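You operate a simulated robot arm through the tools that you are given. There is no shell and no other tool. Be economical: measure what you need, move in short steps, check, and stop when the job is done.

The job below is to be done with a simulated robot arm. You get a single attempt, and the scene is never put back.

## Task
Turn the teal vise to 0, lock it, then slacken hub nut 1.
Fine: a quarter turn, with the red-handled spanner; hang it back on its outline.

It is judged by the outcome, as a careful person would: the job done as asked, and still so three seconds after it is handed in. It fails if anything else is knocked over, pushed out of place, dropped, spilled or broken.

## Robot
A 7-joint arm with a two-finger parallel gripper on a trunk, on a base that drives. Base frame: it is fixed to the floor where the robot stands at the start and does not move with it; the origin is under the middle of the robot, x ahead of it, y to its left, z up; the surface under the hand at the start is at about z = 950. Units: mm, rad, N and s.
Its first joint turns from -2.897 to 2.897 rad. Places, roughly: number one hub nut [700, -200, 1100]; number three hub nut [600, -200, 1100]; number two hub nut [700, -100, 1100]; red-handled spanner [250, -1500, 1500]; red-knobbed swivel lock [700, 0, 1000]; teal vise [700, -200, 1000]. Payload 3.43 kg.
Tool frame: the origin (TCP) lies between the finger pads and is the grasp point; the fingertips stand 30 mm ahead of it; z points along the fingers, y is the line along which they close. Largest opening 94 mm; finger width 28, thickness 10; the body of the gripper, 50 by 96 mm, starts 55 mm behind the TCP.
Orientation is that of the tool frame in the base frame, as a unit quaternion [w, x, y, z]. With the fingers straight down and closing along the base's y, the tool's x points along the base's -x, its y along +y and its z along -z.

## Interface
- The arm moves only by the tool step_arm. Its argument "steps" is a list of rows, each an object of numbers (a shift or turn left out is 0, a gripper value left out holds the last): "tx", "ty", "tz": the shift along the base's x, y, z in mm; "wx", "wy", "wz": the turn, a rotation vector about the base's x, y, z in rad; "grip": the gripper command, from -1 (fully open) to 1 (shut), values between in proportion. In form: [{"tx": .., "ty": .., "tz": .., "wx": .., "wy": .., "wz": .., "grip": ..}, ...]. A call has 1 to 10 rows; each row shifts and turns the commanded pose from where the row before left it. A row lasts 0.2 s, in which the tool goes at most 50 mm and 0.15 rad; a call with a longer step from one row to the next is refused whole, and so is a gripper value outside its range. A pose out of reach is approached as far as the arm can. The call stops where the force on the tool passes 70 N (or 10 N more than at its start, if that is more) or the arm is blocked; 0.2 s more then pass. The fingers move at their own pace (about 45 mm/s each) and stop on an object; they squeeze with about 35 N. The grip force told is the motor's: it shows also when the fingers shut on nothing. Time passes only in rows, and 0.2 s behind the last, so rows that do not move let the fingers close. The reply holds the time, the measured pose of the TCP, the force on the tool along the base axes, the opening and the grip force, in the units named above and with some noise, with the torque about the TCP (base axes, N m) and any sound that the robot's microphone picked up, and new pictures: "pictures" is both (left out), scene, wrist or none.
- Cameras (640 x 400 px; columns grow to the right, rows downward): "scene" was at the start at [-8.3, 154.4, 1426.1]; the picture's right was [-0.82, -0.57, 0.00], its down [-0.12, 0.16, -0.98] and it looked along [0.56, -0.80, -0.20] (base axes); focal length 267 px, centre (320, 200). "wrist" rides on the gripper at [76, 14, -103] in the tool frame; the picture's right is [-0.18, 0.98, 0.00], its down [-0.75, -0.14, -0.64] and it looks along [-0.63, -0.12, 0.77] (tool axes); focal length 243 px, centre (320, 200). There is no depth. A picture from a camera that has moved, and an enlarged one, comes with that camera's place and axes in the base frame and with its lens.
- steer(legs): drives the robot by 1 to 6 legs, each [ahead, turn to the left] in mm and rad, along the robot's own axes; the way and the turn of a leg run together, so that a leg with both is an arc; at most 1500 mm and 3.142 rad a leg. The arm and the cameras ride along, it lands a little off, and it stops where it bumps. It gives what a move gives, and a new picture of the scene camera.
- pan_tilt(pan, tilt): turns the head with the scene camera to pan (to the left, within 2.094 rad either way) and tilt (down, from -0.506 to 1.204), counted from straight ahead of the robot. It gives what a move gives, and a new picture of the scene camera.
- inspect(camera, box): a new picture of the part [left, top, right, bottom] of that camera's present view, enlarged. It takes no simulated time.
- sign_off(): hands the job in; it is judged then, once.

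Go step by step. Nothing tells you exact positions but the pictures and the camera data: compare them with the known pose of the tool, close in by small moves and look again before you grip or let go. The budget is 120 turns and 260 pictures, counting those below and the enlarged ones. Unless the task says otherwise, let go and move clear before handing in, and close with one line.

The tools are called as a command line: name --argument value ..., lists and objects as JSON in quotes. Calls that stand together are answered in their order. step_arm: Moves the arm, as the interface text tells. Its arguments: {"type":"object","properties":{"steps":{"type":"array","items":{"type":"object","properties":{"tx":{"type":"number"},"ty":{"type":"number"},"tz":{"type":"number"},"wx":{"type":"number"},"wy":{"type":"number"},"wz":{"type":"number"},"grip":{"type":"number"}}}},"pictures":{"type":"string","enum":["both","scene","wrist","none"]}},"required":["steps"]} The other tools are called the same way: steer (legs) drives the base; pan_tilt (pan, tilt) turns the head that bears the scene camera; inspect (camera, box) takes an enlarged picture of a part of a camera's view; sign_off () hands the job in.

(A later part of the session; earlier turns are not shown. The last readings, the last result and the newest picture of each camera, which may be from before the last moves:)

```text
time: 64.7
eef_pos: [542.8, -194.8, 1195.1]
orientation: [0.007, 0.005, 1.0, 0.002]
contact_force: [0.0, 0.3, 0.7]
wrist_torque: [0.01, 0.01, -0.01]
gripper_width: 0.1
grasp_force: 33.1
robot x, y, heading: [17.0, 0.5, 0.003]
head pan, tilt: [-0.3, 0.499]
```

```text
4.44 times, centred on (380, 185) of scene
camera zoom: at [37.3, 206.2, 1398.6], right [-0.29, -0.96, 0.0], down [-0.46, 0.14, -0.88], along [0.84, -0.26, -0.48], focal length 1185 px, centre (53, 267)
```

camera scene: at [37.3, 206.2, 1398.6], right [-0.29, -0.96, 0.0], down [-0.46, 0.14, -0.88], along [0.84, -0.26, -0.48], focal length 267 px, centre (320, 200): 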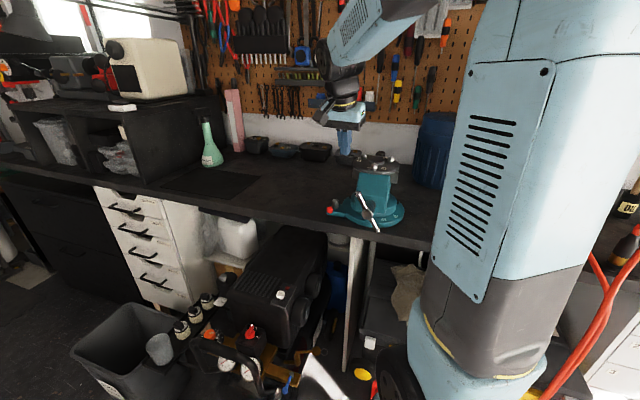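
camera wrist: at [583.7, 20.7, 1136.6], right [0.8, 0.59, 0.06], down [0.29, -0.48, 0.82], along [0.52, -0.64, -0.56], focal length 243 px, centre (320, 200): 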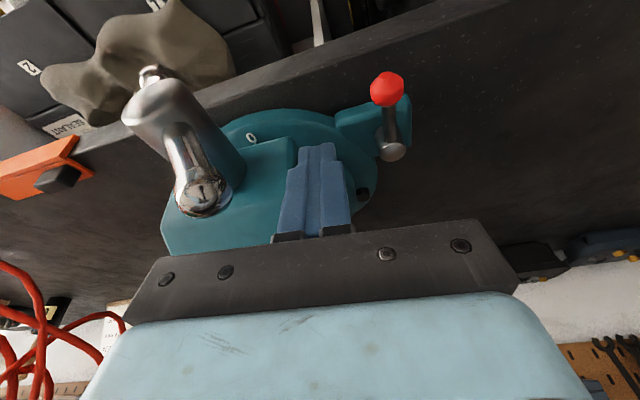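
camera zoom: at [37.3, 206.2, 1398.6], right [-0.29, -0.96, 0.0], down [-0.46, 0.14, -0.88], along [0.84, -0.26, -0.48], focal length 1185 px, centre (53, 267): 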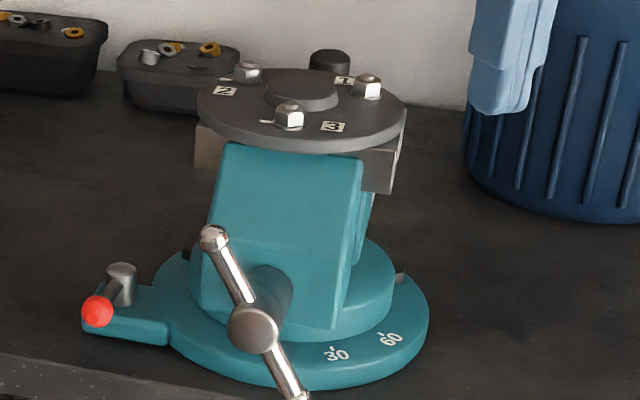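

The vise stayed. Now to the lock lever: its knob is near (670,-22,1000). I bring the shut fingers over, leaning left, on its right-hand side.

step_arm --steps '[{"ty": 48}, {"ty": 48}, {"ty": 48, "tx": 10}, {"tx": 48, "ty": 8}, {"tx": 46, "wx": -0.12}, {"tx": 10, "wx": -0.12}, {"wx": -0.11, "tz": -40}, {"tz": -45}]' --pictures "wrist"

inspect --camera "scene" --box '[310, 160, 410, 230]'

```text
time: 66.5
eef_pos: [653.7, -45.3, 1108.8]
orientation: [0.008, 0.004, 0.985, -0.172]
contact_force: [-0.9, 0.1, 0.0]
wrist_torque: [0.01, -0.04, 0.0]
gripper_width: 0.1
grasp_force: 33.0
robot x, y, heading: [13.1, -1.1, 0.006]
head pan, tilt: [-0.3, 0.499]
camera wrist: at [576.2, 2.9, 1199.4], right [0.19, 0.92, -0.33], down [0.74, 0.08, 0.66], along [0.64, -0.37, -0.67], focal length 243 px, centre (320, 200)
```

wrist: 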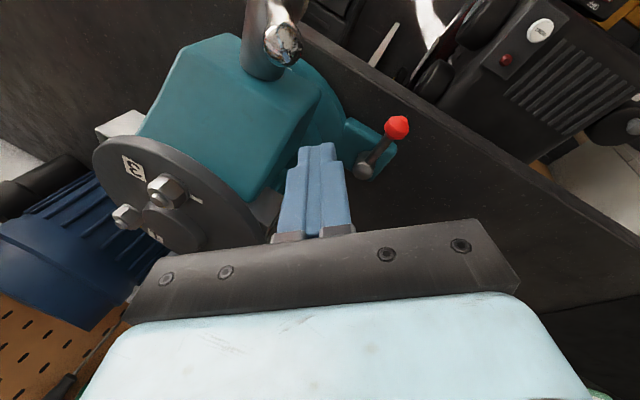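

```text
5.71 times, centred on (360, 195) of scene
camera zoom: at [37.1, 206.2, 1398.6], right [-0.29, -0.96, 0.0], down [-0.46, 0.14, -0.88], along [0.84, -0.26, -0.48], focal length 1524 px, centre (91, 229)
```

zoom: 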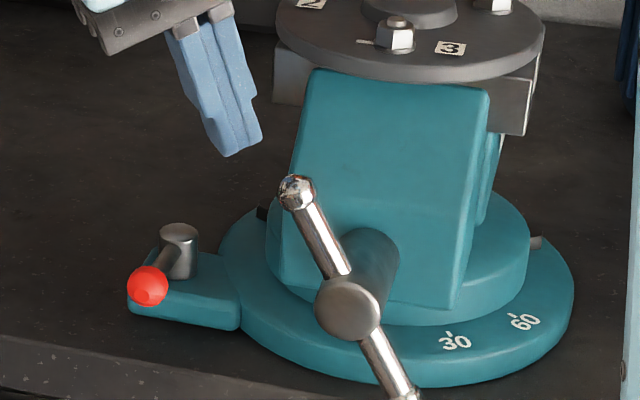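

The knob is confirmed near (672,-19). I lower beside it.

step_arm --steps '[{"tz": -45}, {"tz": -35, "tx": 3}, {"tz": -15}]' --pictures "wrist"

inspect --camera "scene" --box '[310, 160, 410, 230]'

```text
time: 67.3
eef_pos: [661.8, -45.1, 1016.0]
orientation: [0.008, 0.003, 0.985, -0.172]
contact_force: [0.3, 0.2, 0.0]
wrist_torque: [-0.02, 0.0, 0.01]
gripper_width: 0.4
grasp_force: 33.1
robot x, y, heading: [11.9, 0.2, 0.006]
head pan, tilt: [-0.3, 0.499]
camera wrist: at [583.6, 3.9, 1106.9], right [0.19, 0.92, -0.33], down [0.74, 0.08, 0.66], along [0.64, -0.37, -0.67], focal length 243 px, centre (320, 200)
```

wrist: 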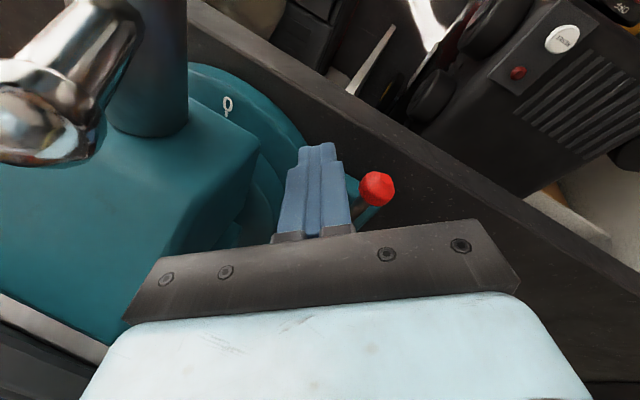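

```text
5.71 times, centred on (360, 195) of scene
camera zoom: at [37.3, 206.2, 1398.6], right [-0.29, -0.96, 0.0], down [-0.46, 0.14, -0.88], along [0.84, -0.26, -0.48], focal length 1524 px, centre (91, 229)
```

zoom: 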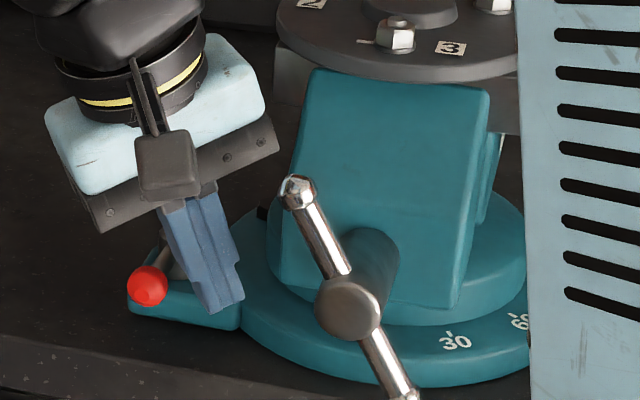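

The fingers are right beside the knob. I push it round clockwise along its arc.

step_arm --steps '[{"tx": 1, "ty": 8}, {"tx": 2, "ty": 9}, {"tx": 3, "ty": 9}, {"tx": 4, "ty": 7}, {"tx": 4, "ty": 6}, {"tx": 5, "ty": 6}, {"tx": 5, "ty": 5}]' --pictures "none"

inspect --camera "scene" --box '[310, 160, 410, 230]'

```text
time: 68.9
eef_pos: [683.8, 6.1, 1014.9]
orientation: [0.007, 0.005, 0.985, -0.172]
contact_force: [-0.9, 0.2, 0.7]
wrist_torque: [0.01, -0.03, 0.0]
gripper_width: 0.1
grasp_force: 33.0
robot x, y, heading: [14.0, -4.0, 0.009]
head pan, tilt: [-0.3, 0.499]
```

```text
5.71 times, centred on (360, 195) of scene
camera zoom: at [37.4, 206.2, 1398.6], right [-0.29, -0.96, 0.0], down [-0.46, 0.14, -0.88], along [0.84, -0.26, -0.48], focal length 1524 px, centre (91, 229)
```

zoom: 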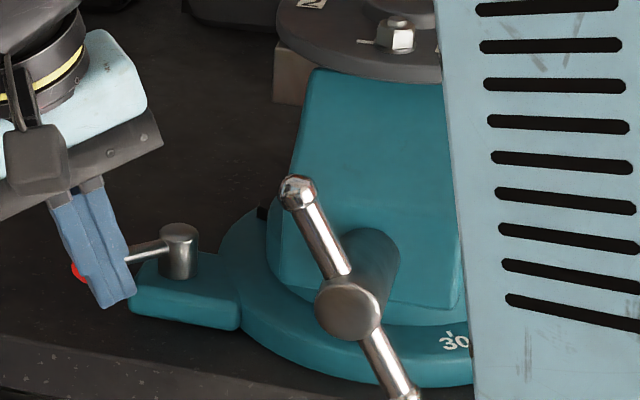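

The lever follows. I continue to the locked end until it stops firmly.

step_arm --steps '[{"tx": 7, "ty": 2}, {"tx": 8, "ty": 1}, {"tx": 8, "ty": 0}, {"tx": 8, "ty": -2}, {"tx": 8, "ty": -3}, {"tx": 7, "ty": -4}, {"tx": 6, "ty": -3}, {"tx": 5, "ty": -2}, {"tx": 5}, {"tx": 5}]' --pictures "none"

inspect --camera "scene" --box '[310, 160, 410, 230]'

```text
time: 70.7
eef_pos: [732.3, -1.1, 1015.2]
orientation: [0.0, 0.005, 0.985, -0.172]
contact_force: [-30.3, 12.7, 13.6]
wrist_torque: [0.08, 0.58, -0.4]
gripper_width: 0.0
grasp_force: 32.8
robot x, y, heading: [9.9, 0.2, 0.005]
head pan, tilt: [-0.3, 0.499]
stopped in row 9: the force on the tool passed its limit at 79 N (the readings are from after the stop); the commanded pose is now the measured one
```

```text
5.71 times, centred on (360, 195) of scene
camera zoom: at [34.9, 206.7, 1398.5], right [-0.29, -0.96, 0.0], down [-0.46, 0.14, -0.88], along [0.84, -0.26, -0.48], focal length 1524 px, centre (91, 229)
```

zoom: 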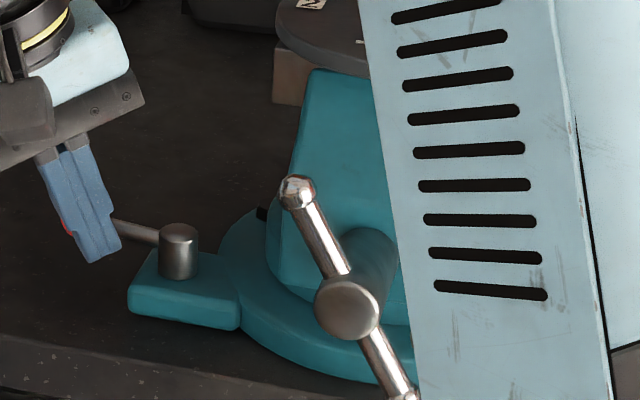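

The lever is hard against its locked end. I release it, straighten the hand, rise and tuck it in, then check the lever and vise.

step_arm --steps '[{"tx": -12}, {"tz": 45}, {"tz": 48}, {"tz": 48, "wx": 0.12}, {"tz": 40, "wx": 0.12}, {"tx": -45, "wx": 0.1}, {"tx": -48, "wy": -0.014}, {"tx": -48}, {"tx": -48}, {"tx": -30}]' --pictures "wrist"

inspect --camera "scene" --box '[310, 140, 438, 230]'

```text
time: 72.9
eef_pos: [506.4, -2.5, 1191.6]
orientation: [0.007, 0.003, 1.0, -0.002]
contact_force: [0.2, -0.1, 0.3]
wrist_torque: [0.01, 0.04, -0.02]
gripper_width: 0.0
grasp_force: 33.0
robot x, y, heading: [12.4, -1.9, 0.005]
head pan, tilt: [-0.3, 0.499]
camera wrist: at [427.3, 11.8, 1293.5], right [0.19, 0.98, 0.0], down [0.74, -0.14, 0.65], along [0.64, -0.13, -0.76], focal length 243 px, centre (320, 200)
```

wrist: 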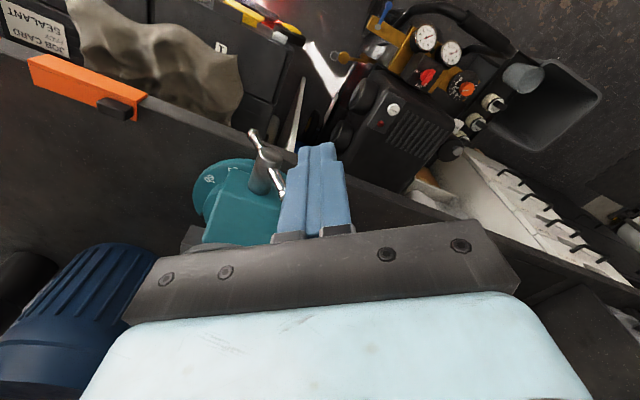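

```text
4.44 times, centred on (374, 185) of scene
camera zoom: at [37.5, 206.2, 1398.6], right [-0.29, -0.96, 0.0], down [-0.46, 0.14, -0.88], along [0.84, -0.26, -0.48], focal length 1185 px, centre (80, 267)
```

zoom: 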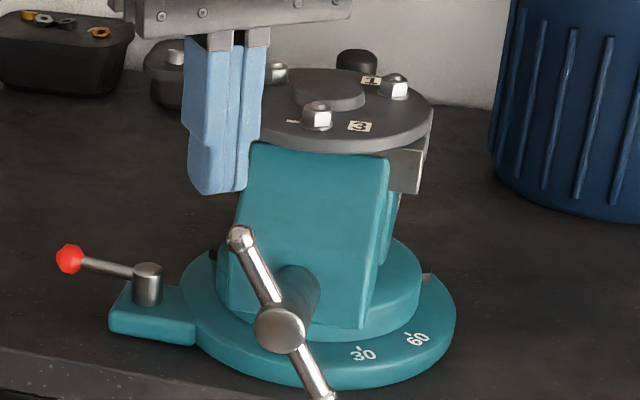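

The lever is at its locked end and the vise hasn't moved. I drive back to verify the index and to begin the trip to the tool board.

steer --legs '[[-400, 0]]'

inspect --camera "scene" --box '[318, 158, 350, 178]'

pan_tilt --pan -1.2 --tilt 0.35

```text
time: 75.4
eef_pos: [110.7, -6.8, 1191.7]
orientation: [0.008, 0.006, 1.0, -0.002]
contact_force: [-0.3, 0.2, 0.1]
wrist_torque: [0.03, 0.01, 0.01]
gripper_width: 0.1
grasp_force: 33.0
robot x, y, heading: [-383.2, -4.9, 0.002]
head pan, tilt: [-0.3, 0.499]
camera scene: at [-357.9, 204.6, 1398.6], right [-0.3, -0.96, 0.0], down [-0.46, 0.14, -0.88], along [0.84, -0.26, -0.48], focal length 267 px, centre (320, 200)
```

scene: 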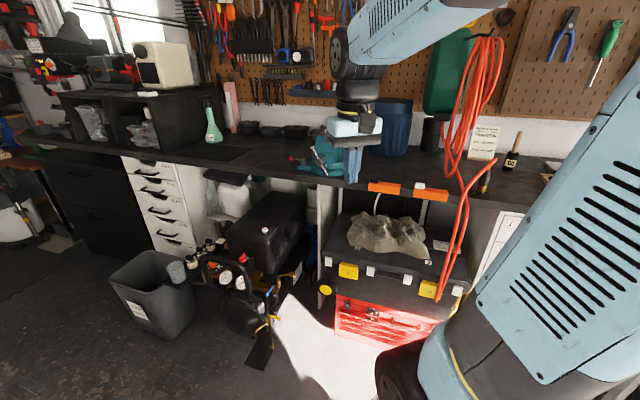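

```text
16.00 times, centred on (334, 168) of scene
camera zoom: at [-357.9, 204.6, 1398.6], right [-0.3, -0.96, 0.0], down [-0.46, 0.14, -0.88], along [0.84, -0.26, -0.48], focal length 4266 px, centre (96, 712)
```

zoom: 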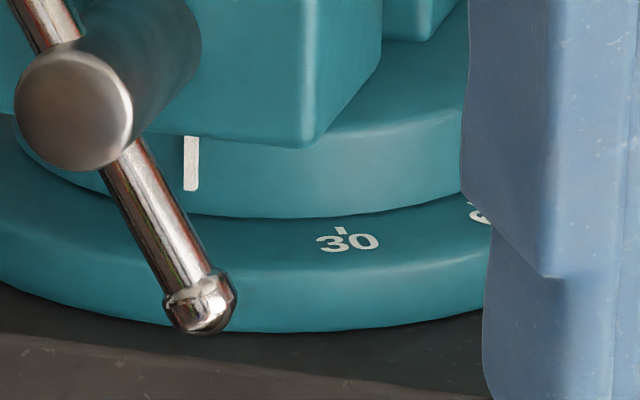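

```text
time: 76.6
eef_pos: [109.8, -6.9, 1191.7]
orientation: [0.008, 0.006, 1.0, -0.001]
contact_force: [0.8, 0.2, 0.0]
wrist_torque: [0.02, 0.04, -0.01]
gripper_width: 0.1
grasp_force: 32.9
robot x, y, heading: [-385.7, 1.2, -0.001]
head pan, tilt: [-1.201, 0.351]
camera scene: at [-411.1, 144.6, 1412.3], right [-0.93, -0.36, 0.0], down [-0.13, 0.32, -0.94], along [0.34, -0.88, -0.34], focal length 267 px, centre (320, 200)
```

scene: 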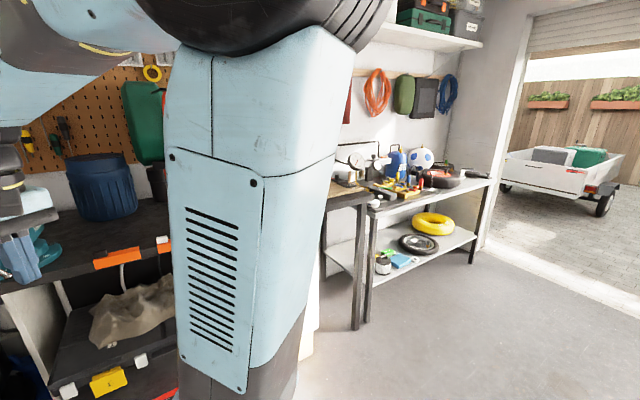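

The index reads within about half a degree of 0, locked. The floor to the right is clear; I turn and drive to stand in front of the spanner panel, facing the wall.

steer --legs '[[0, -1.671], [1019, 0], [0, 1.088]]'

pan_tilt --pan 0.0 --tilt 0.15

```text
time: 80.2
eef_pos: [-216.3, -468.0, 1192.6]
orientation: [0.003, 0.578, 0.816, -0.007]
contact_force: [0.4, -0.5, -0.2]
wrist_torque: [0.01, 0.02, -0.04]
gripper_width: 0.0
grasp_force: 33.4
robot x, y, heading: [-321.8, 28.0, -1.259]
head pan, tilt: [-1.201, 0.351]
stopped in leg 1: the robot was blocked; the commanded pose is now the measured one
camera scene: at [-191.4, 94.6, 1412.3], right [-0.63, 0.77, 0.0], down [0.27, 0.22, -0.94], along [-0.73, -0.6, -0.34], focal length 267 px, centre (320, 200)
```

scene: 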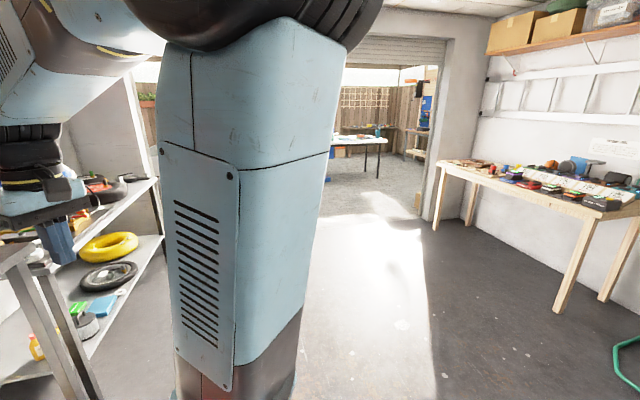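

```text
time: 81.6
eef_pos: [-216.3, -467.7, 1192.8]
orientation: [0.004, 0.578, 0.816, -0.005]
contact_force: [-0.1, 0.1, 0.4]
wrist_torque: [-0.02, -0.01, -0.06]
gripper_width: 0.0
grasp_force: 33.5
robot x, y, heading: [-324.4, 24.0, -1.252]
head pan, tilt: [0.0, 0.15]
camera scene: at [-90.8, 65.4, 1431.0], right [-0.95, -0.31, 0.0], down [-0.05, 0.14, -0.99], along [0.31, -0.94, -0.15], focal length 267 px, centre (320, 200)
```

scene: 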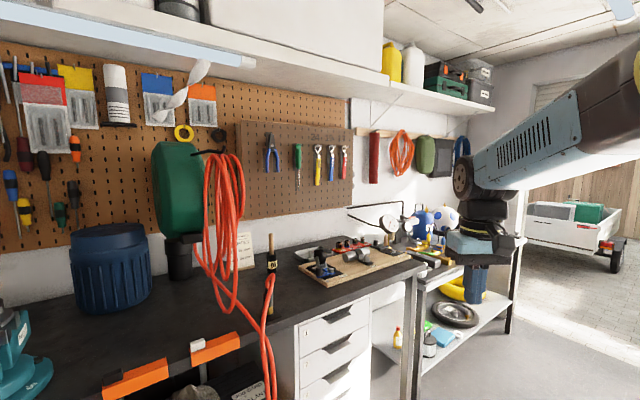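

The turn was blocked partway. I look round and down to find what stopped the robot.

pan_tilt --pan 1.0 --tilt 0.9

pan_tilt --pan 2.09 --tilt 0.9

pan_tilt --pan -2.09 --tilt 0.9

```text
time: 82.8
eef_pos: [-216.7, -467.6, 1193.5]
orientation: [0.004, 0.578, 0.816, -0.006]
contact_force: [0.2, 0.2, -0.5]
wrist_torque: [0.01, 0.03, 0.0]
gripper_width: 0.0
grasp_force: 32.5
robot x, y, heading: [-320.9, 23.0, -1.253]
head pan, tilt: [1.0, 0.901]
camera scene: at [-46.6, 134.6, 1364.8], right [-0.25, -0.97, 0.0], down [-0.76, 0.2, -0.62], along [0.6, -0.16, -0.78], focal length 267 px, centre (320, 200)
```

scene: 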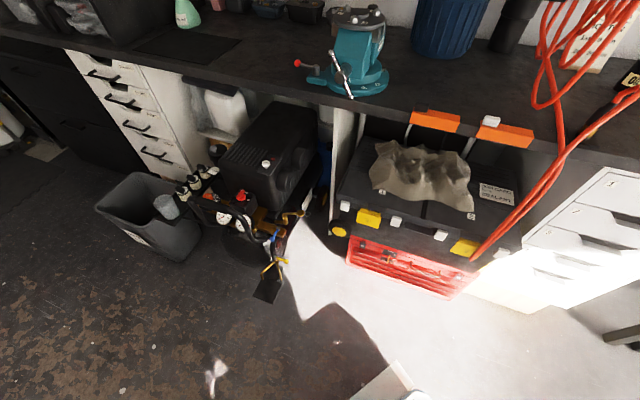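

```text
time: 84.2
eef_pos: [-216.5, -466.7, 1192.6]
orientation: [0.005, 0.578, 0.816, -0.007]
contact_force: [-0.3, -0.4, 0.3]
wrist_torque: [0.0, 0.01, 0.01]
gripper_width: 0.0
grasp_force: 32.6
robot x, y, heading: [-328.1, 25.4, -1.254]
head pan, tilt: [2.089, 0.901]
camera scene: at [-69.0, 209.5, 1364.8], right [0.74, -0.67, 0.0], down [-0.53, -0.58, -0.62], along [0.42, 0.46, -0.78], focal length 267 px, centre (320, 200)
```

scene: 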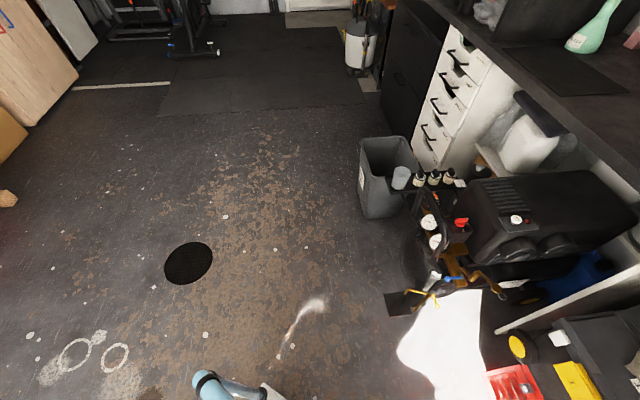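

```text
time: 87.6
eef_pos: [-216.6, -467.0, 1193.4]
orientation: [0.005, 0.578, 0.816, -0.006]
contact_force: [0.2, 0.5, -0.7]
wrist_torque: [0.0, 0.02, -0.01]
gripper_width: 0.1
grasp_force: 33.0
robot x, y, heading: [-325.1, 22.0, -1.251]
head pan, tilt: [-2.089, 0.901]
camera scene: at [-193.7, 168.6, 1364.8], right [0.2, 0.98, 0.0], down [0.77, -0.16, -0.62], along [-0.61, 0.12, -0.78], focal length 267 px, centre (320, 200)
```

scene: 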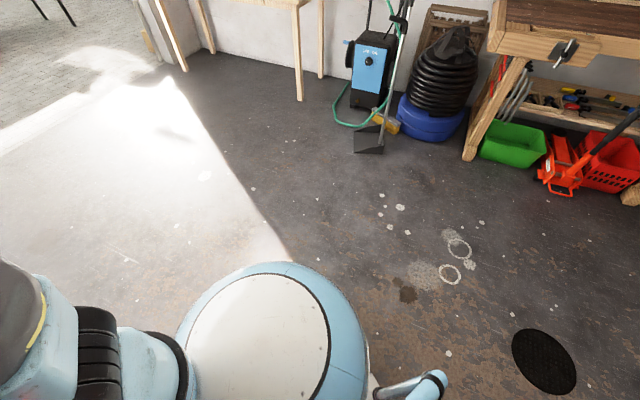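

Nothing visible is near the base, so I try the rest of the turn in a smaller piece.

steer --legs '[[0, -0.3]]'

```text
time: 89.0
eef_pos: [-368.1, -478.1, 1192.5]
orientation: [0.003, 0.695, 0.719, -0.007]
contact_force: [0.0, 0.5, -0.2]
wrist_torque: [-0.01, 0.01, -0.01]
gripper_width: 0.0
grasp_force: 33.5
robot x, y, heading: [-308.8, 22.5, -1.556]
head pan, tilt: [-2.089, 0.901]
camera scene: at [-139.7, 121.4, 1364.8], right [0.49, 0.87, 0.0], down [0.68, -0.38, -0.62], along [-0.54, 0.3, -0.78], focal length 267 px, centre (320, 200)
```

scene: 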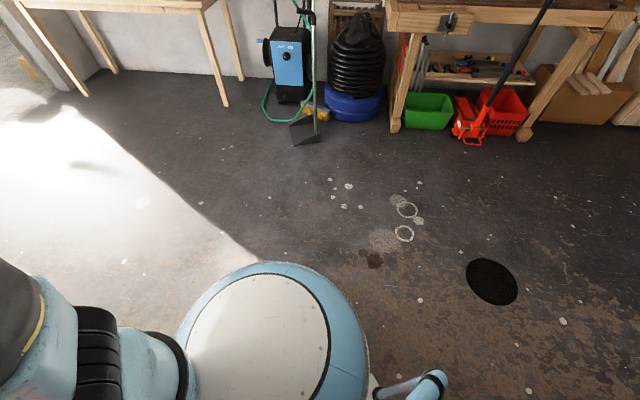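

That worked. Now the drive to the panel and the turn toward the wall, in modest pieces.

steer --legs '[[0, -0.186], [1040, 0]]'

steer --legs '[[0, 0.58], [0, 0.58]]'

pan_tilt --pan 0.0 --tilt 0.1

```text
time: 95.1
eef_pos: [-628.7, -1453.2, 1193.5]
orientation: [0.002, 0.757, 0.654, -0.006]
contact_force: [-0.6, -0.3, -0.1]
wrist_torque: [-0.01, 0.02, 0.01]
gripper_width: 0.0
grasp_force: 32.5
robot x, y, heading: [-479.9, -973.0, -1.738]
head pan, tilt: [-2.089, 0.901]
camera scene: at [-293.8, -905.3, 1364.8], right [0.63, 0.77, 0.0], down [0.61, -0.5, -0.62], along [-0.48, 0.39, -0.78], focal length 267 px, centre (320, 200)
```

scene: 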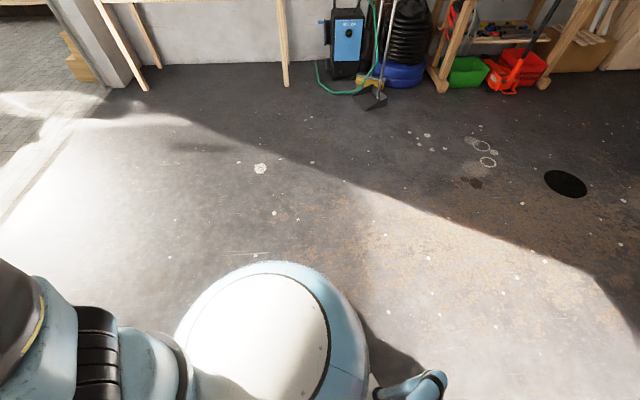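

```text
time: 97.0
eef_pos: [-399.7, -1471.6, 1194.4]
orientation: [0.006, 0.583, 0.812, -0.005]
contact_force: [0.3, -0.7, -0.8]
wrist_torque: [-0.01, -0.05, 0.0]
gripper_width: 0.0
grasp_force: 32.6
robot x, y, heading: [-509.4, -980.4, -1.284]
head pan, tilt: [-2.089, 0.901]
stopped in leg 1: the robot was blocked; the commanded pose is now the measured one
camera scene: at [-375.9, -840.2, 1364.8], right [0.23, 0.97, 0.0], down [0.76, -0.18, -0.62], along [-0.6, 0.14, -0.78], focal length 267 px, centre (320, 200)
```

scene: 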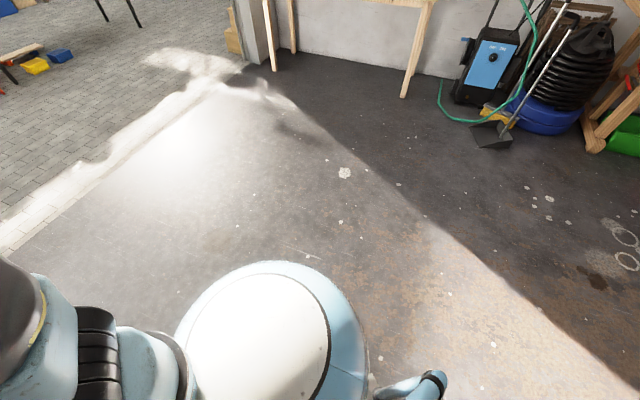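

```text
time: 99.0
eef_pos: [-399.5, -1472.1, 1195.2]
orientation: [0.004, 0.584, 0.812, -0.006]
contact_force: [-0.4, 0.6, 1.3]
wrist_torque: [-0.02, 0.0, -0.03]
gripper_width: 0.0
grasp_force: 33.0
robot x, y, heading: [-508.6, -979.9, -1.281]
head pan, tilt: [0.0, 0.099]
camera scene: at [-276.0, -945.7, 1435.6], right [-0.96, -0.28, 0.0], down [-0.03, 0.1, -0.99], along [0.28, -0.95, -0.1], focal length 267 px, centre (320, 200)
```

scene: 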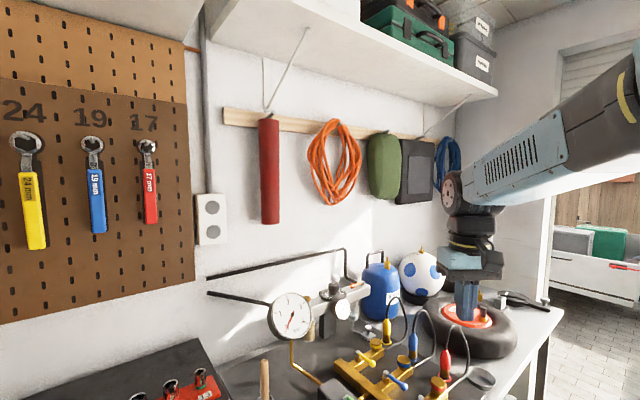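

Stopped again mid-turn without anything visible in contact; small turns work, so I continue in smaller pieces.

steer --legs '[[0, 0.35]]'

steer --legs '[[0, 0.33]]'

```text
time: 99.9
eef_pos: [-391.1, -1471.2, 1194.9]
orientation: [0.005, 0.576, 0.817, -0.005]
contact_force: [0.0, 0.0, -0.6]
wrist_torque: [0.0, 0.03, 0.02]
gripper_width: 0.0
grasp_force: 33.2
robot x, y, heading: [-514.0, -982.5, -1.278]
head pan, tilt: [0.0, 0.099]
stopped in leg 1: the robot was blocked; the commanded pose is now the measured one
camera scene: at [-277.3, -945.9, 1435.7], right [-0.96, -0.29, 0.0], down [-0.03, 0.1, -0.99], along [0.29, -0.95, -0.1], focal length 267 px, centre (320, 200)
```

scene: 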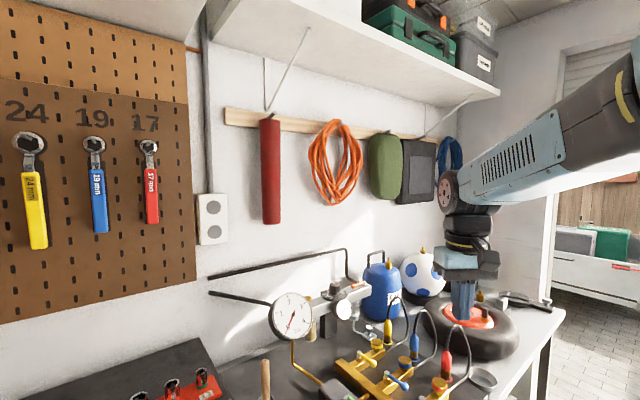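

```text
time: 100.6
eef_pos: [-387.9, -1471.1, 1196.6]
orientation: [0.005, 0.574, 0.819, -0.006]
contact_force: [0.4, -0.3, 0.0]
wrist_torque: [-0.03, 0.0, 0.02]
gripper_width: 0.1
grasp_force: 32.9
robot x, y, heading: [-512.8, -981.1, -1.277]
head pan, tilt: [0.0, 0.099]
stopped in leg 1: the robot was blocked; the commanded pose is now the measured one
camera scene: at [-277.5, -945.9, 1435.7], right [-0.96, -0.29, 0.0], down [-0.03, 0.1, -0.99], along [0.29, -0.95, -0.1], focal length 267 px, centre (320, 200)
```

scene: 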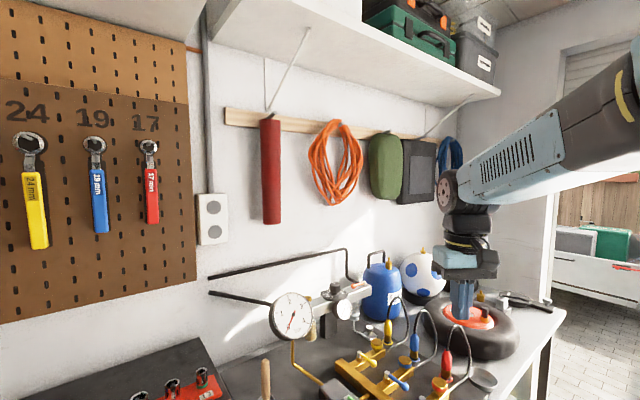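

Now it is truly blocked; I look down on the left and ahead to find the obstacle.

pan_tilt --pan 0.3 --tilt 1.15

pan_tilt --pan -0.8 --tilt 1.0

```text
time: 101.9
eef_pos: [-388.3, -1470.6, 1196.2]
orientation: [0.005, 0.574, 0.819, -0.006]
contact_force: [0.0, -0.2, -0.4]
wrist_torque: [0.01, 0.01, 0.01]
gripper_width: 0.1
grasp_force: 33.1
robot x, y, heading: [-510.9, -983.3, -1.28]
head pan, tilt: [0.3, 1.15]
camera scene: at [-270.7, -907.2, 1347.8], right [-0.83, -0.56, 0.0], down [-0.51, 0.76, -0.41], along [0.23, -0.34, -0.91], focal length 267 px, centre (320, 200)
```

scene: 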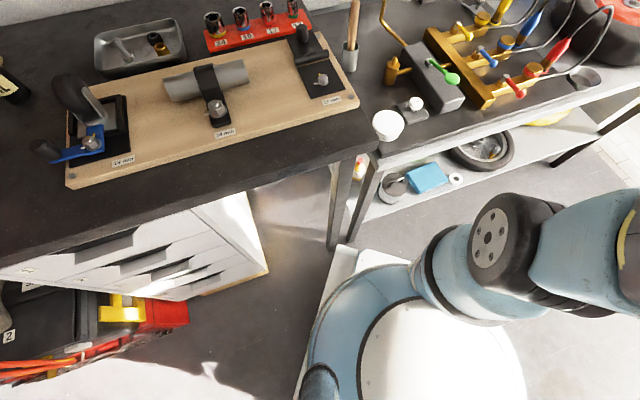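

```text
time: 103.3
eef_pos: [-389.1, -1471.7, 1196.6]
orientation: [0.005, 0.574, 0.819, -0.005]
contact_force: [0.1, -0.1, -0.4]
wrist_torque: [-0.01, -0.01, -0.01]
gripper_width: 0.2
grasp_force: 32.9
robot x, y, heading: [-509.5, -983.2, -1.275]
head pan, tilt: [-0.799, 1.0]
camera scene: at [-337.8, -918.7, 1357.5], right [-0.88, 0.48, 0.0], down [0.41, 0.74, -0.54], along [-0.26, -0.47, -0.84], focal length 267 px, centre (320, 200)
```

scene: 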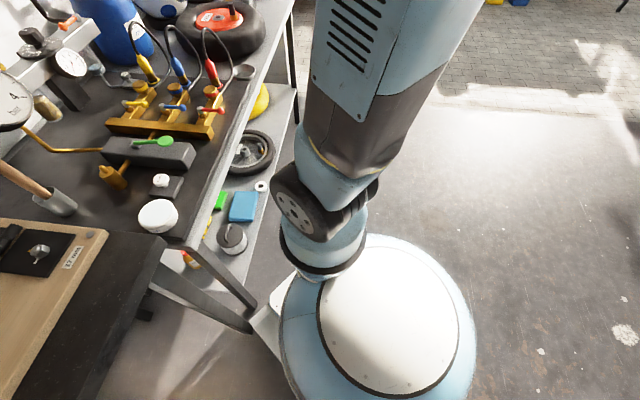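

The base's front corner is against the table's leg. I back up a bit, turn fully to face the wall, and look again.

steer --legs '[[-110, 0]]'

steer --legs '[[0, 0.35], [0, 0.345]]'

pan_tilt --pan 0.0 --tilt 0.1

```text
time: 104.5
eef_pos: [-420.4, -1364.6, 1196.7]
orientation: [0.006, 0.576, 0.818, -0.005]
contact_force: [-1.1, -0.6, -0.9]
wrist_torque: [-0.05, -0.01, 0.02]
gripper_width: 0.0
grasp_force: 33.2
robot x, y, heading: [-542.1, -876.7, -1.279]
head pan, tilt: [-0.799, 1.0]
camera scene: at [-369.8, -812.9, 1357.5], right [-0.87, 0.48, 0.0], down [0.41, 0.74, -0.54], along [-0.26, -0.47, -0.84], focal length 267 px, centre (320, 200)
```

scene: 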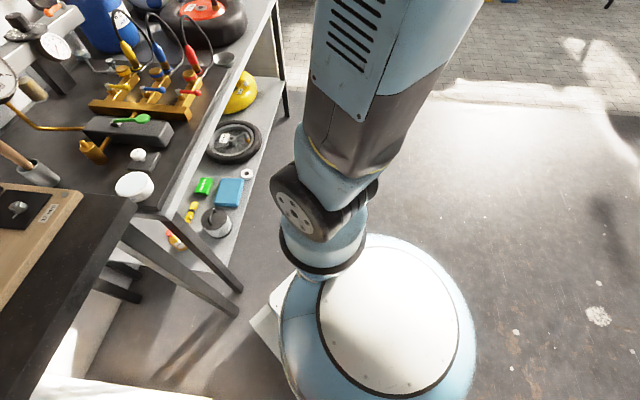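

```text
time: 107.3
eef_pos: [-132.1, -1164.8, 1197.2]
orientation: [0.006, 0.252, 0.968, -0.003]
contact_force: [-0.3, -0.3, -0.3]
wrist_torque: [-0.03, 0.01, 0.04]
gripper_width: 0.0
grasp_force: 32.6
robot x, y, heading: [-565.5, -909.5, -0.573]
head pan, tilt: [-0.799, 1.0]
camera scene: at [-474.0, -748.3, 1357.6], right [-0.98, -0.19, 0.0], down [-0.16, 0.83, -0.54], along [0.1, -0.53, -0.84], focal length 267 px, centre (320, 200)
```

scene: 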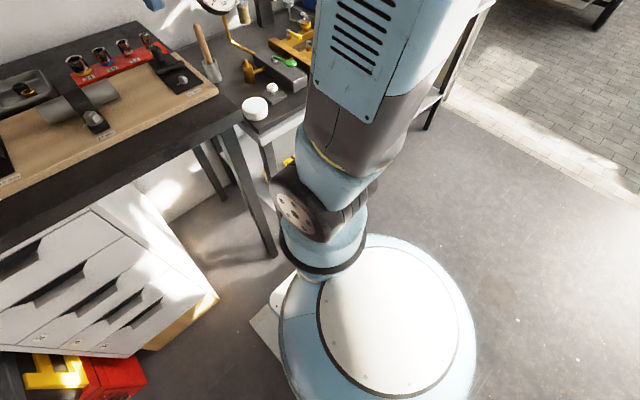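

```text
time: 108.5
eef_pos: [-133.5, -1164.7, 1197.3]
orientation: [0.006, 0.253, 0.967, -0.004]
contact_force: [0.7, -0.4, 0.6]
wrist_torque: [0.01, -0.01, 0.03]
gripper_width: 0.1
grasp_force: 32.8
robot x, y, heading: [-564.9, -909.3, -0.58]
head pan, tilt: [0.0, 0.099]
camera scene: at [-410.9, -729.8, 1435.6], right [-0.55, -0.84, 0.0], down [-0.08, 0.05, -0.99], along [0.83, -0.54, -0.1], focal length 267 px, centre (320, 200)
```

scene: 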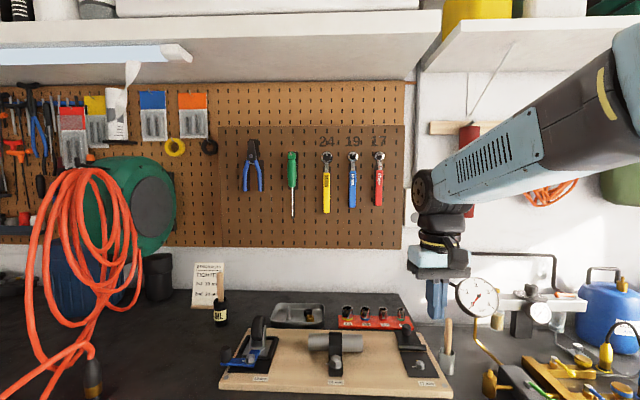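

I now face the board; the spanner's ring hangs near (260,-1412,1493), handle below it. I raise the hand and turn it to point at the wall.

step_arm --steps '[{"tz": 30, "wx": -0.0786, "wy": -0.119}, {"tz": 30, "wx": -0.0786, "wy": -0.119}, {"tz": 30, "wx": -0.0786, "wy": -0.119}, {"tz": 30, "wx": -0.0786, "wy": -0.119}, {"tz": 30, "wx": -0.0786, "wy": -0.119}, {"tz": 20, "wx": -0.0786, "wy": -0.119}, {"tz": 20, "wx": -0.0786, "wy": -0.119}, {"wx": -0.0786, "wy": -0.119}, {"wx": -0.0786, "wy": -0.119, "grip": -1}, {"wx": -0.0786, "wy": -0.119}]' --pictures "none"

step_arm --steps '[{"wx": -0.0786, "wy": -0.119}, {}]' --pictures "both"

```text
time: 110.7
eef_pos: [-133.0, -1163.9, 1387.8]
orientation: [0.625, 0.191, 0.726, -0.215]
contact_force: [-0.1, -0.8, 0.6]
wrist_torque: [0.0, -0.01, 0.04]
gripper_width: 50.5
grasp_force: 0.0
robot x, y, heading: [-567.5, -911.3, -0.575]
head pan, tilt: [0.0, 0.099]
```

```text
time: 111.3
eef_pos: [-132.2, -1164.1, 1388.2]
orientation: [0.674, 0.178, 0.679, -0.232]
contact_force: [-0.1, -1.2, -0.1]
wrist_torque: [0.01, 0.02, -0.01]
gripper_width: 94.0
grasp_force: 0.0
robot x, y, heading: [-563.2, -907.5, -0.574]
head pan, tilt: [0.0, 0.099]
camera scene: at [-411.1, -729.6, 1435.7], right [-0.54, -0.84, 0.0], down [-0.08, 0.05, -0.99], along [0.83, -0.54, -0.1], focal length 267 px, centre (320, 200)
camera wrist: at [-213.4, -1101.8, 1309.7], right [0.55, 0.83, 0.11], down [-0.59, 0.29, 0.75], along [0.59, -0.48, 0.65], focal length 243 px, centre (320, 200)
```

scene: 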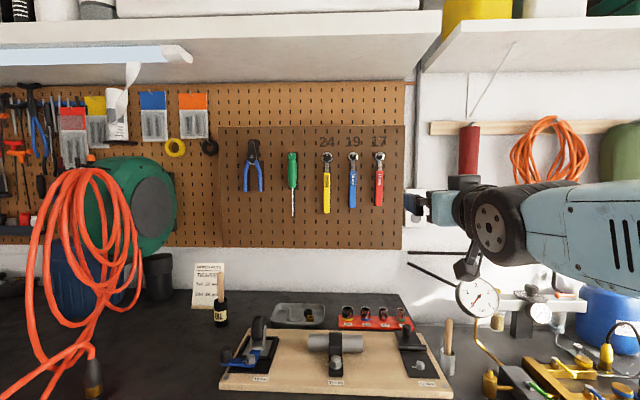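
wrist: 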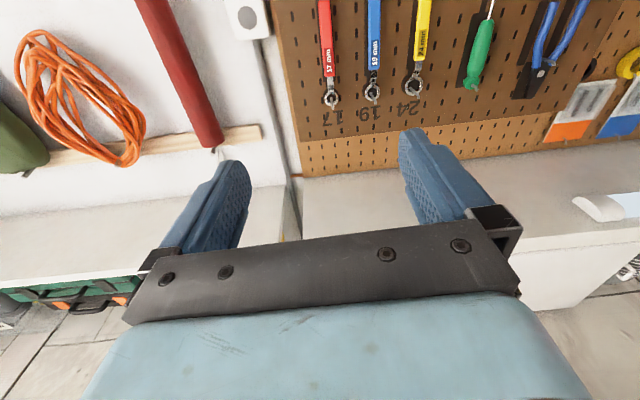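

The tool points at the wall and three views agree on the handle at about (258,-1409). I drive 180 mm closer.

steer --legs '[[180, 0]]'

step_arm --steps '[{"wx": 0.064, "wy": -0.042}, {}]' --pictures "wrist"

```text
time: 113.0
eef_pos: [10.0, -1258.6, 1388.6]
orientation: [0.673, 0.179, 0.679, -0.233]
contact_force: [-0.2, -0.7, -0.5]
wrist_torque: [-0.05, 0.03, 0.0]
gripper_width: 93.9
grasp_force: 0.0
robot x, y, heading: [-420.0, -997.1, -0.577]
head pan, tilt: [0.0, 0.099]
stopped in leg 1: the robot was blocked; the commanded pose is now the measured one
camera scene: at [-268.1, -822.5, 1435.7], right [-0.55, -0.84, 0.0], down [-0.08, 0.05, -0.99], along [0.83, -0.54, -0.1], focal length 267 px, centre (320, 200)
```

scene: 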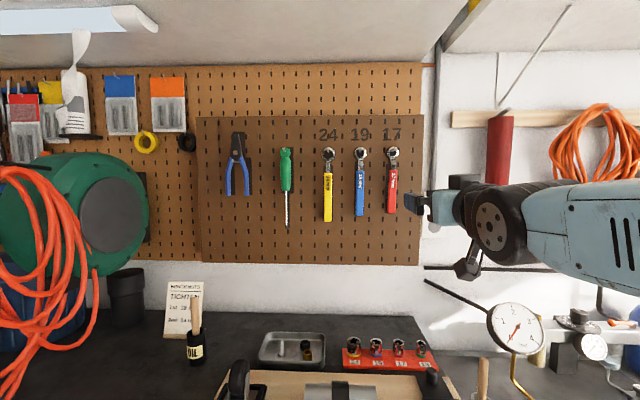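

```text
time: 113.5
eef_pos: [8.4, -1258.3, 1389.8]
orientation: [0.682, 0.206, 0.671, -0.206]
contact_force: [-0.2, 0.0, 0.5]
wrist_torque: [0.04, -0.01, 0.0]
gripper_width: 94.1
grasp_force: 0.1
robot x, y, heading: [-423.7, -997.1, -0.581]
head pan, tilt: [0.0, 0.099]
camera wrist: at [-68.7, -1190.5, 1311.6], right [0.54, 0.82, 0.19], down [-0.62, 0.24, 0.74], along [0.56, -0.52, 0.64], focal length 243 px, centre (320, 200)
```

wrist: 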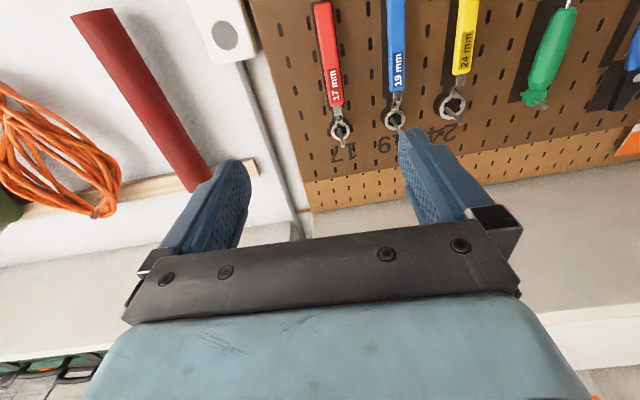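

The robot came 170 mm closer before touching the bench. The tool is level; I narrow the fingers and approach along the wall normal, stopping 80 mm short.

step_arm --steps '[{"tx": 40, "ty": -26, "tz": -5, "grip": -0.3}, {"tx": 42, "ty": -25, "tz": -5}, {"tx": 42, "ty": -25, "tz": -5}, {"tx": 42, "ty": -26}, {}]' --pictures "both"

inspect --camera "scene" --box '[340, 120, 460, 220]'

```text
time: 114.8
eef_pos: [176.0, -1359.0, 1372.8]
orientation: [0.681, 0.206, 0.672, -0.206]
contact_force: [0.0, 0.1, -0.4]
wrist_torque: [0.01, 0.02, -0.01]
gripper_width: 61.2
grasp_force: 0.1
robot x, y, heading: [-425.6, -1002.1, -0.576]
head pan, tilt: [0.0, 0.099]
camera scene: at [-268.0, -822.6, 1435.7], right [-0.55, -0.84, 0.0], down [-0.08, 0.05, -0.99], along [0.83, -0.54, -0.1], focal length 267 px, centre (320, 200)
camera wrist: at [99.9, -1290.8, 1296.8], right [0.55, 0.82, 0.19], down [-0.62, 0.24, 0.74], along [0.56, -0.52, 0.64], focal length 243 px, centre (320, 200)
```

scene: 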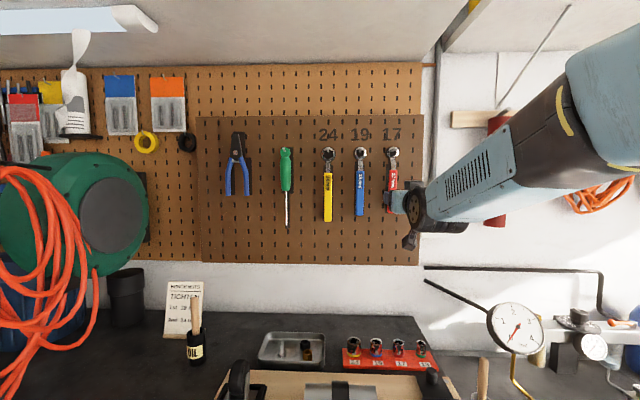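
wrist: 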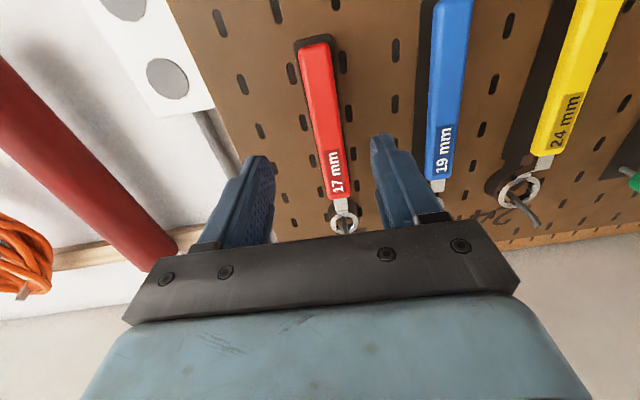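

```text
4.00 times, centred on (400, 170) of scene
camera zoom: at [-268.0, -822.6, 1435.7], right [-0.55, -0.84, 0.0], down [-0.08, 0.05, -0.99], along [0.83, -0.54, -0.1], focal length 1067 px, centre (0, 320)
```

zoom: 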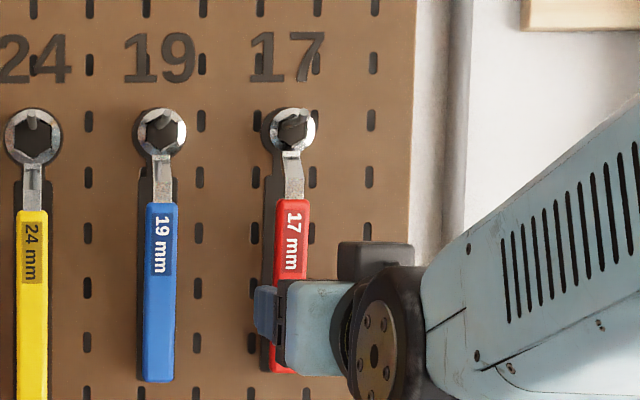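

The handle lies between the fingers. I go 60 mm closer and check.

step_arm --steps '[{"tx": 16.7, "ty": -11}, {"tx": 16.7, "ty": -11}, {"tx": 16.7, "ty": -11}]' --pictures "wrist"

inspect --camera "scene" --box '[360, 130, 440, 230]'

```text
time: 115.5
eef_pos: [224.4, -1393.0, 1374.5]
orientation: [0.682, 0.205, 0.671, -0.205]
contact_force: [0.5, 0.8, 0.4]
wrist_torque: [-0.03, 0.02, 0.01]
gripper_width: 61.1
grasp_force: 0.0
robot x, y, heading: [-424.0, -1003.2, -0.577]
head pan, tilt: [0.0, 0.099]
camera wrist: at [147.7, -1324.9, 1297.8], right [0.54, 0.82, 0.19], down [-0.62, 0.24, 0.74], along [0.56, -0.52, 0.64], focal length 243 px, centre (320, 200)
```

wrist: 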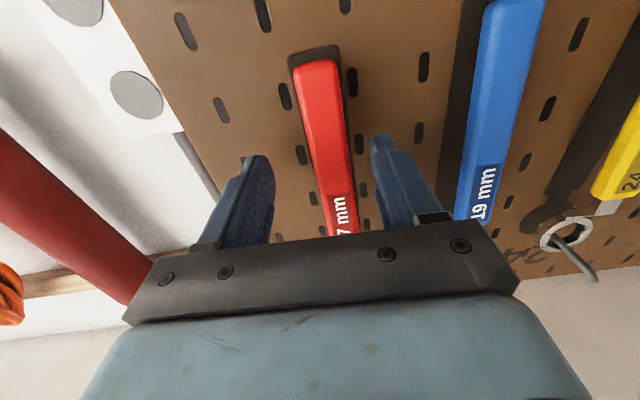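

```text
4.00 times, centred on (400, 180) of scene
camera zoom: at [-268.0, -822.5, 1435.7], right [-0.55, -0.84, 0.0], down [-0.08, 0.05, -0.99], along [0.83, -0.54, -0.1], focal length 1067 px, centre (0, 280)
```

zoom: 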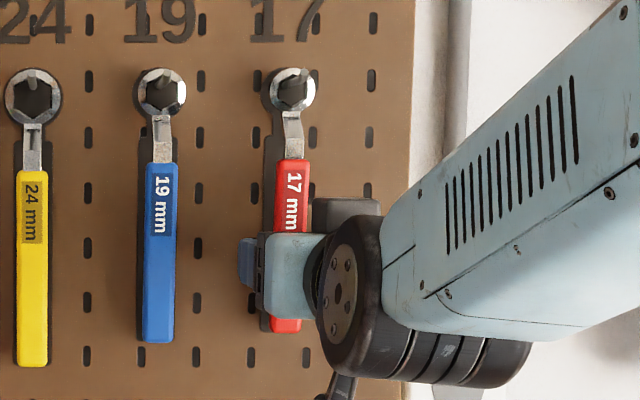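

Everything lines up; the last 24 mm in, then I close on the handle.

step_arm --steps '[{"tx": 7, "ty": -4.6}, {"tx": 7, "ty": -4.6}, {"tx": 6, "ty": -4}]' --pictures "wrist"

```text
time: 116.3
eef_pos: [238.9, -1403.1, 1373.8]
orientation: [0.68, 0.206, 0.673, -0.205]
contact_force: [-43.9, 27.9, -0.4]
wrist_torque: [0.35, 0.47, -1.99]
gripper_width: 61.4
grasp_force: 0.5
robot x, y, heading: [-422.3, -1003.2, -0.578]
head pan, tilt: [0.0, 0.099]
stopped in row 3: the force on the tool passed its limit at 88 N (the readings are from after the stop); the commanded pose is now the measured one
camera wrist: at [160.8, -1334.2, 1298.0], right [0.55, 0.82, 0.19], down [-0.62, 0.24, 0.75], along [0.56, -0.52, 0.64], focal length 243 px, centre (320, 200)
```

wrist: 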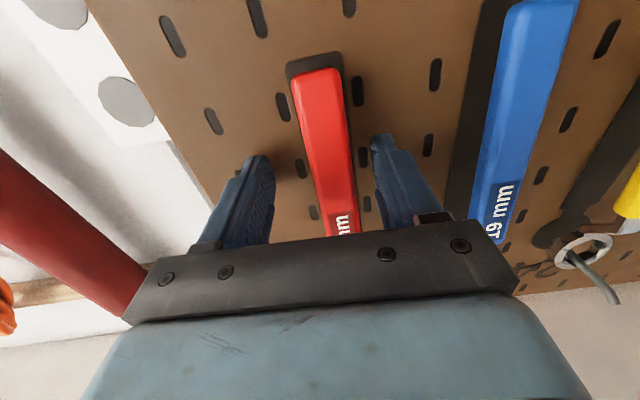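

The fingertips touched the board, so the depth is right. I ease back 4 mm and close.

step_arm --steps '[{"tx": -3.4, "ty": 2.2}, {"grip": 1}, {}, {}, {}]' --pictures "wrist"

inspect --camera "scene" --box '[360, 130, 440, 230]'

```text
time: 117.5
eef_pos: [238.7, -1403.2, 1373.0]
orientation: [0.678, 0.206, 0.675, -0.205]
contact_force: [-26.2, -0.7, 1.0]
wrist_torque: [-0.45, 0.42, -1.0]
gripper_width: 24.5
grasp_force: 35.2
robot x, y, heading: [-420.9, -1000.4, -0.579]
head pan, tilt: [0.0, 0.099]
camera wrist: at [161.0, -1334.5, 1295.9], right [0.55, 0.82, 0.19], down [-0.62, 0.24, 0.75], along [0.57, -0.53, 0.64], focal length 243 px, centre (320, 200)
```

wrist: 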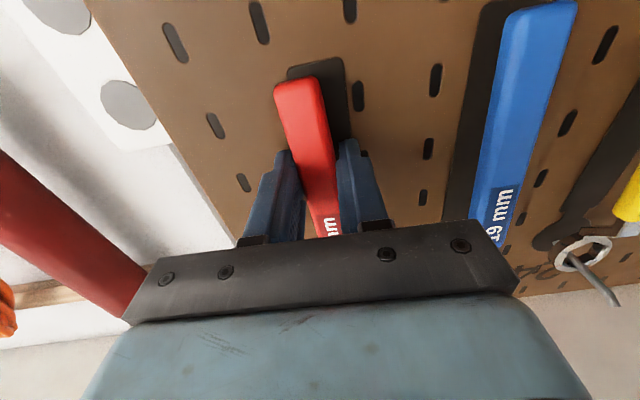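

```text
4.00 times, centred on (400, 180) of scene
camera zoom: at [-269.7, -822.5, 1435.8], right [-0.55, -0.84, 0.0], down [-0.08, 0.05, -1.0], along [0.83, -0.54, -0.1], focal length 1067 px, centre (0, 280)
```

zoom: 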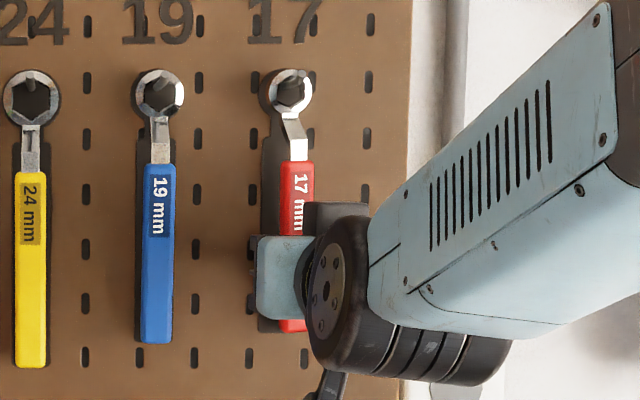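

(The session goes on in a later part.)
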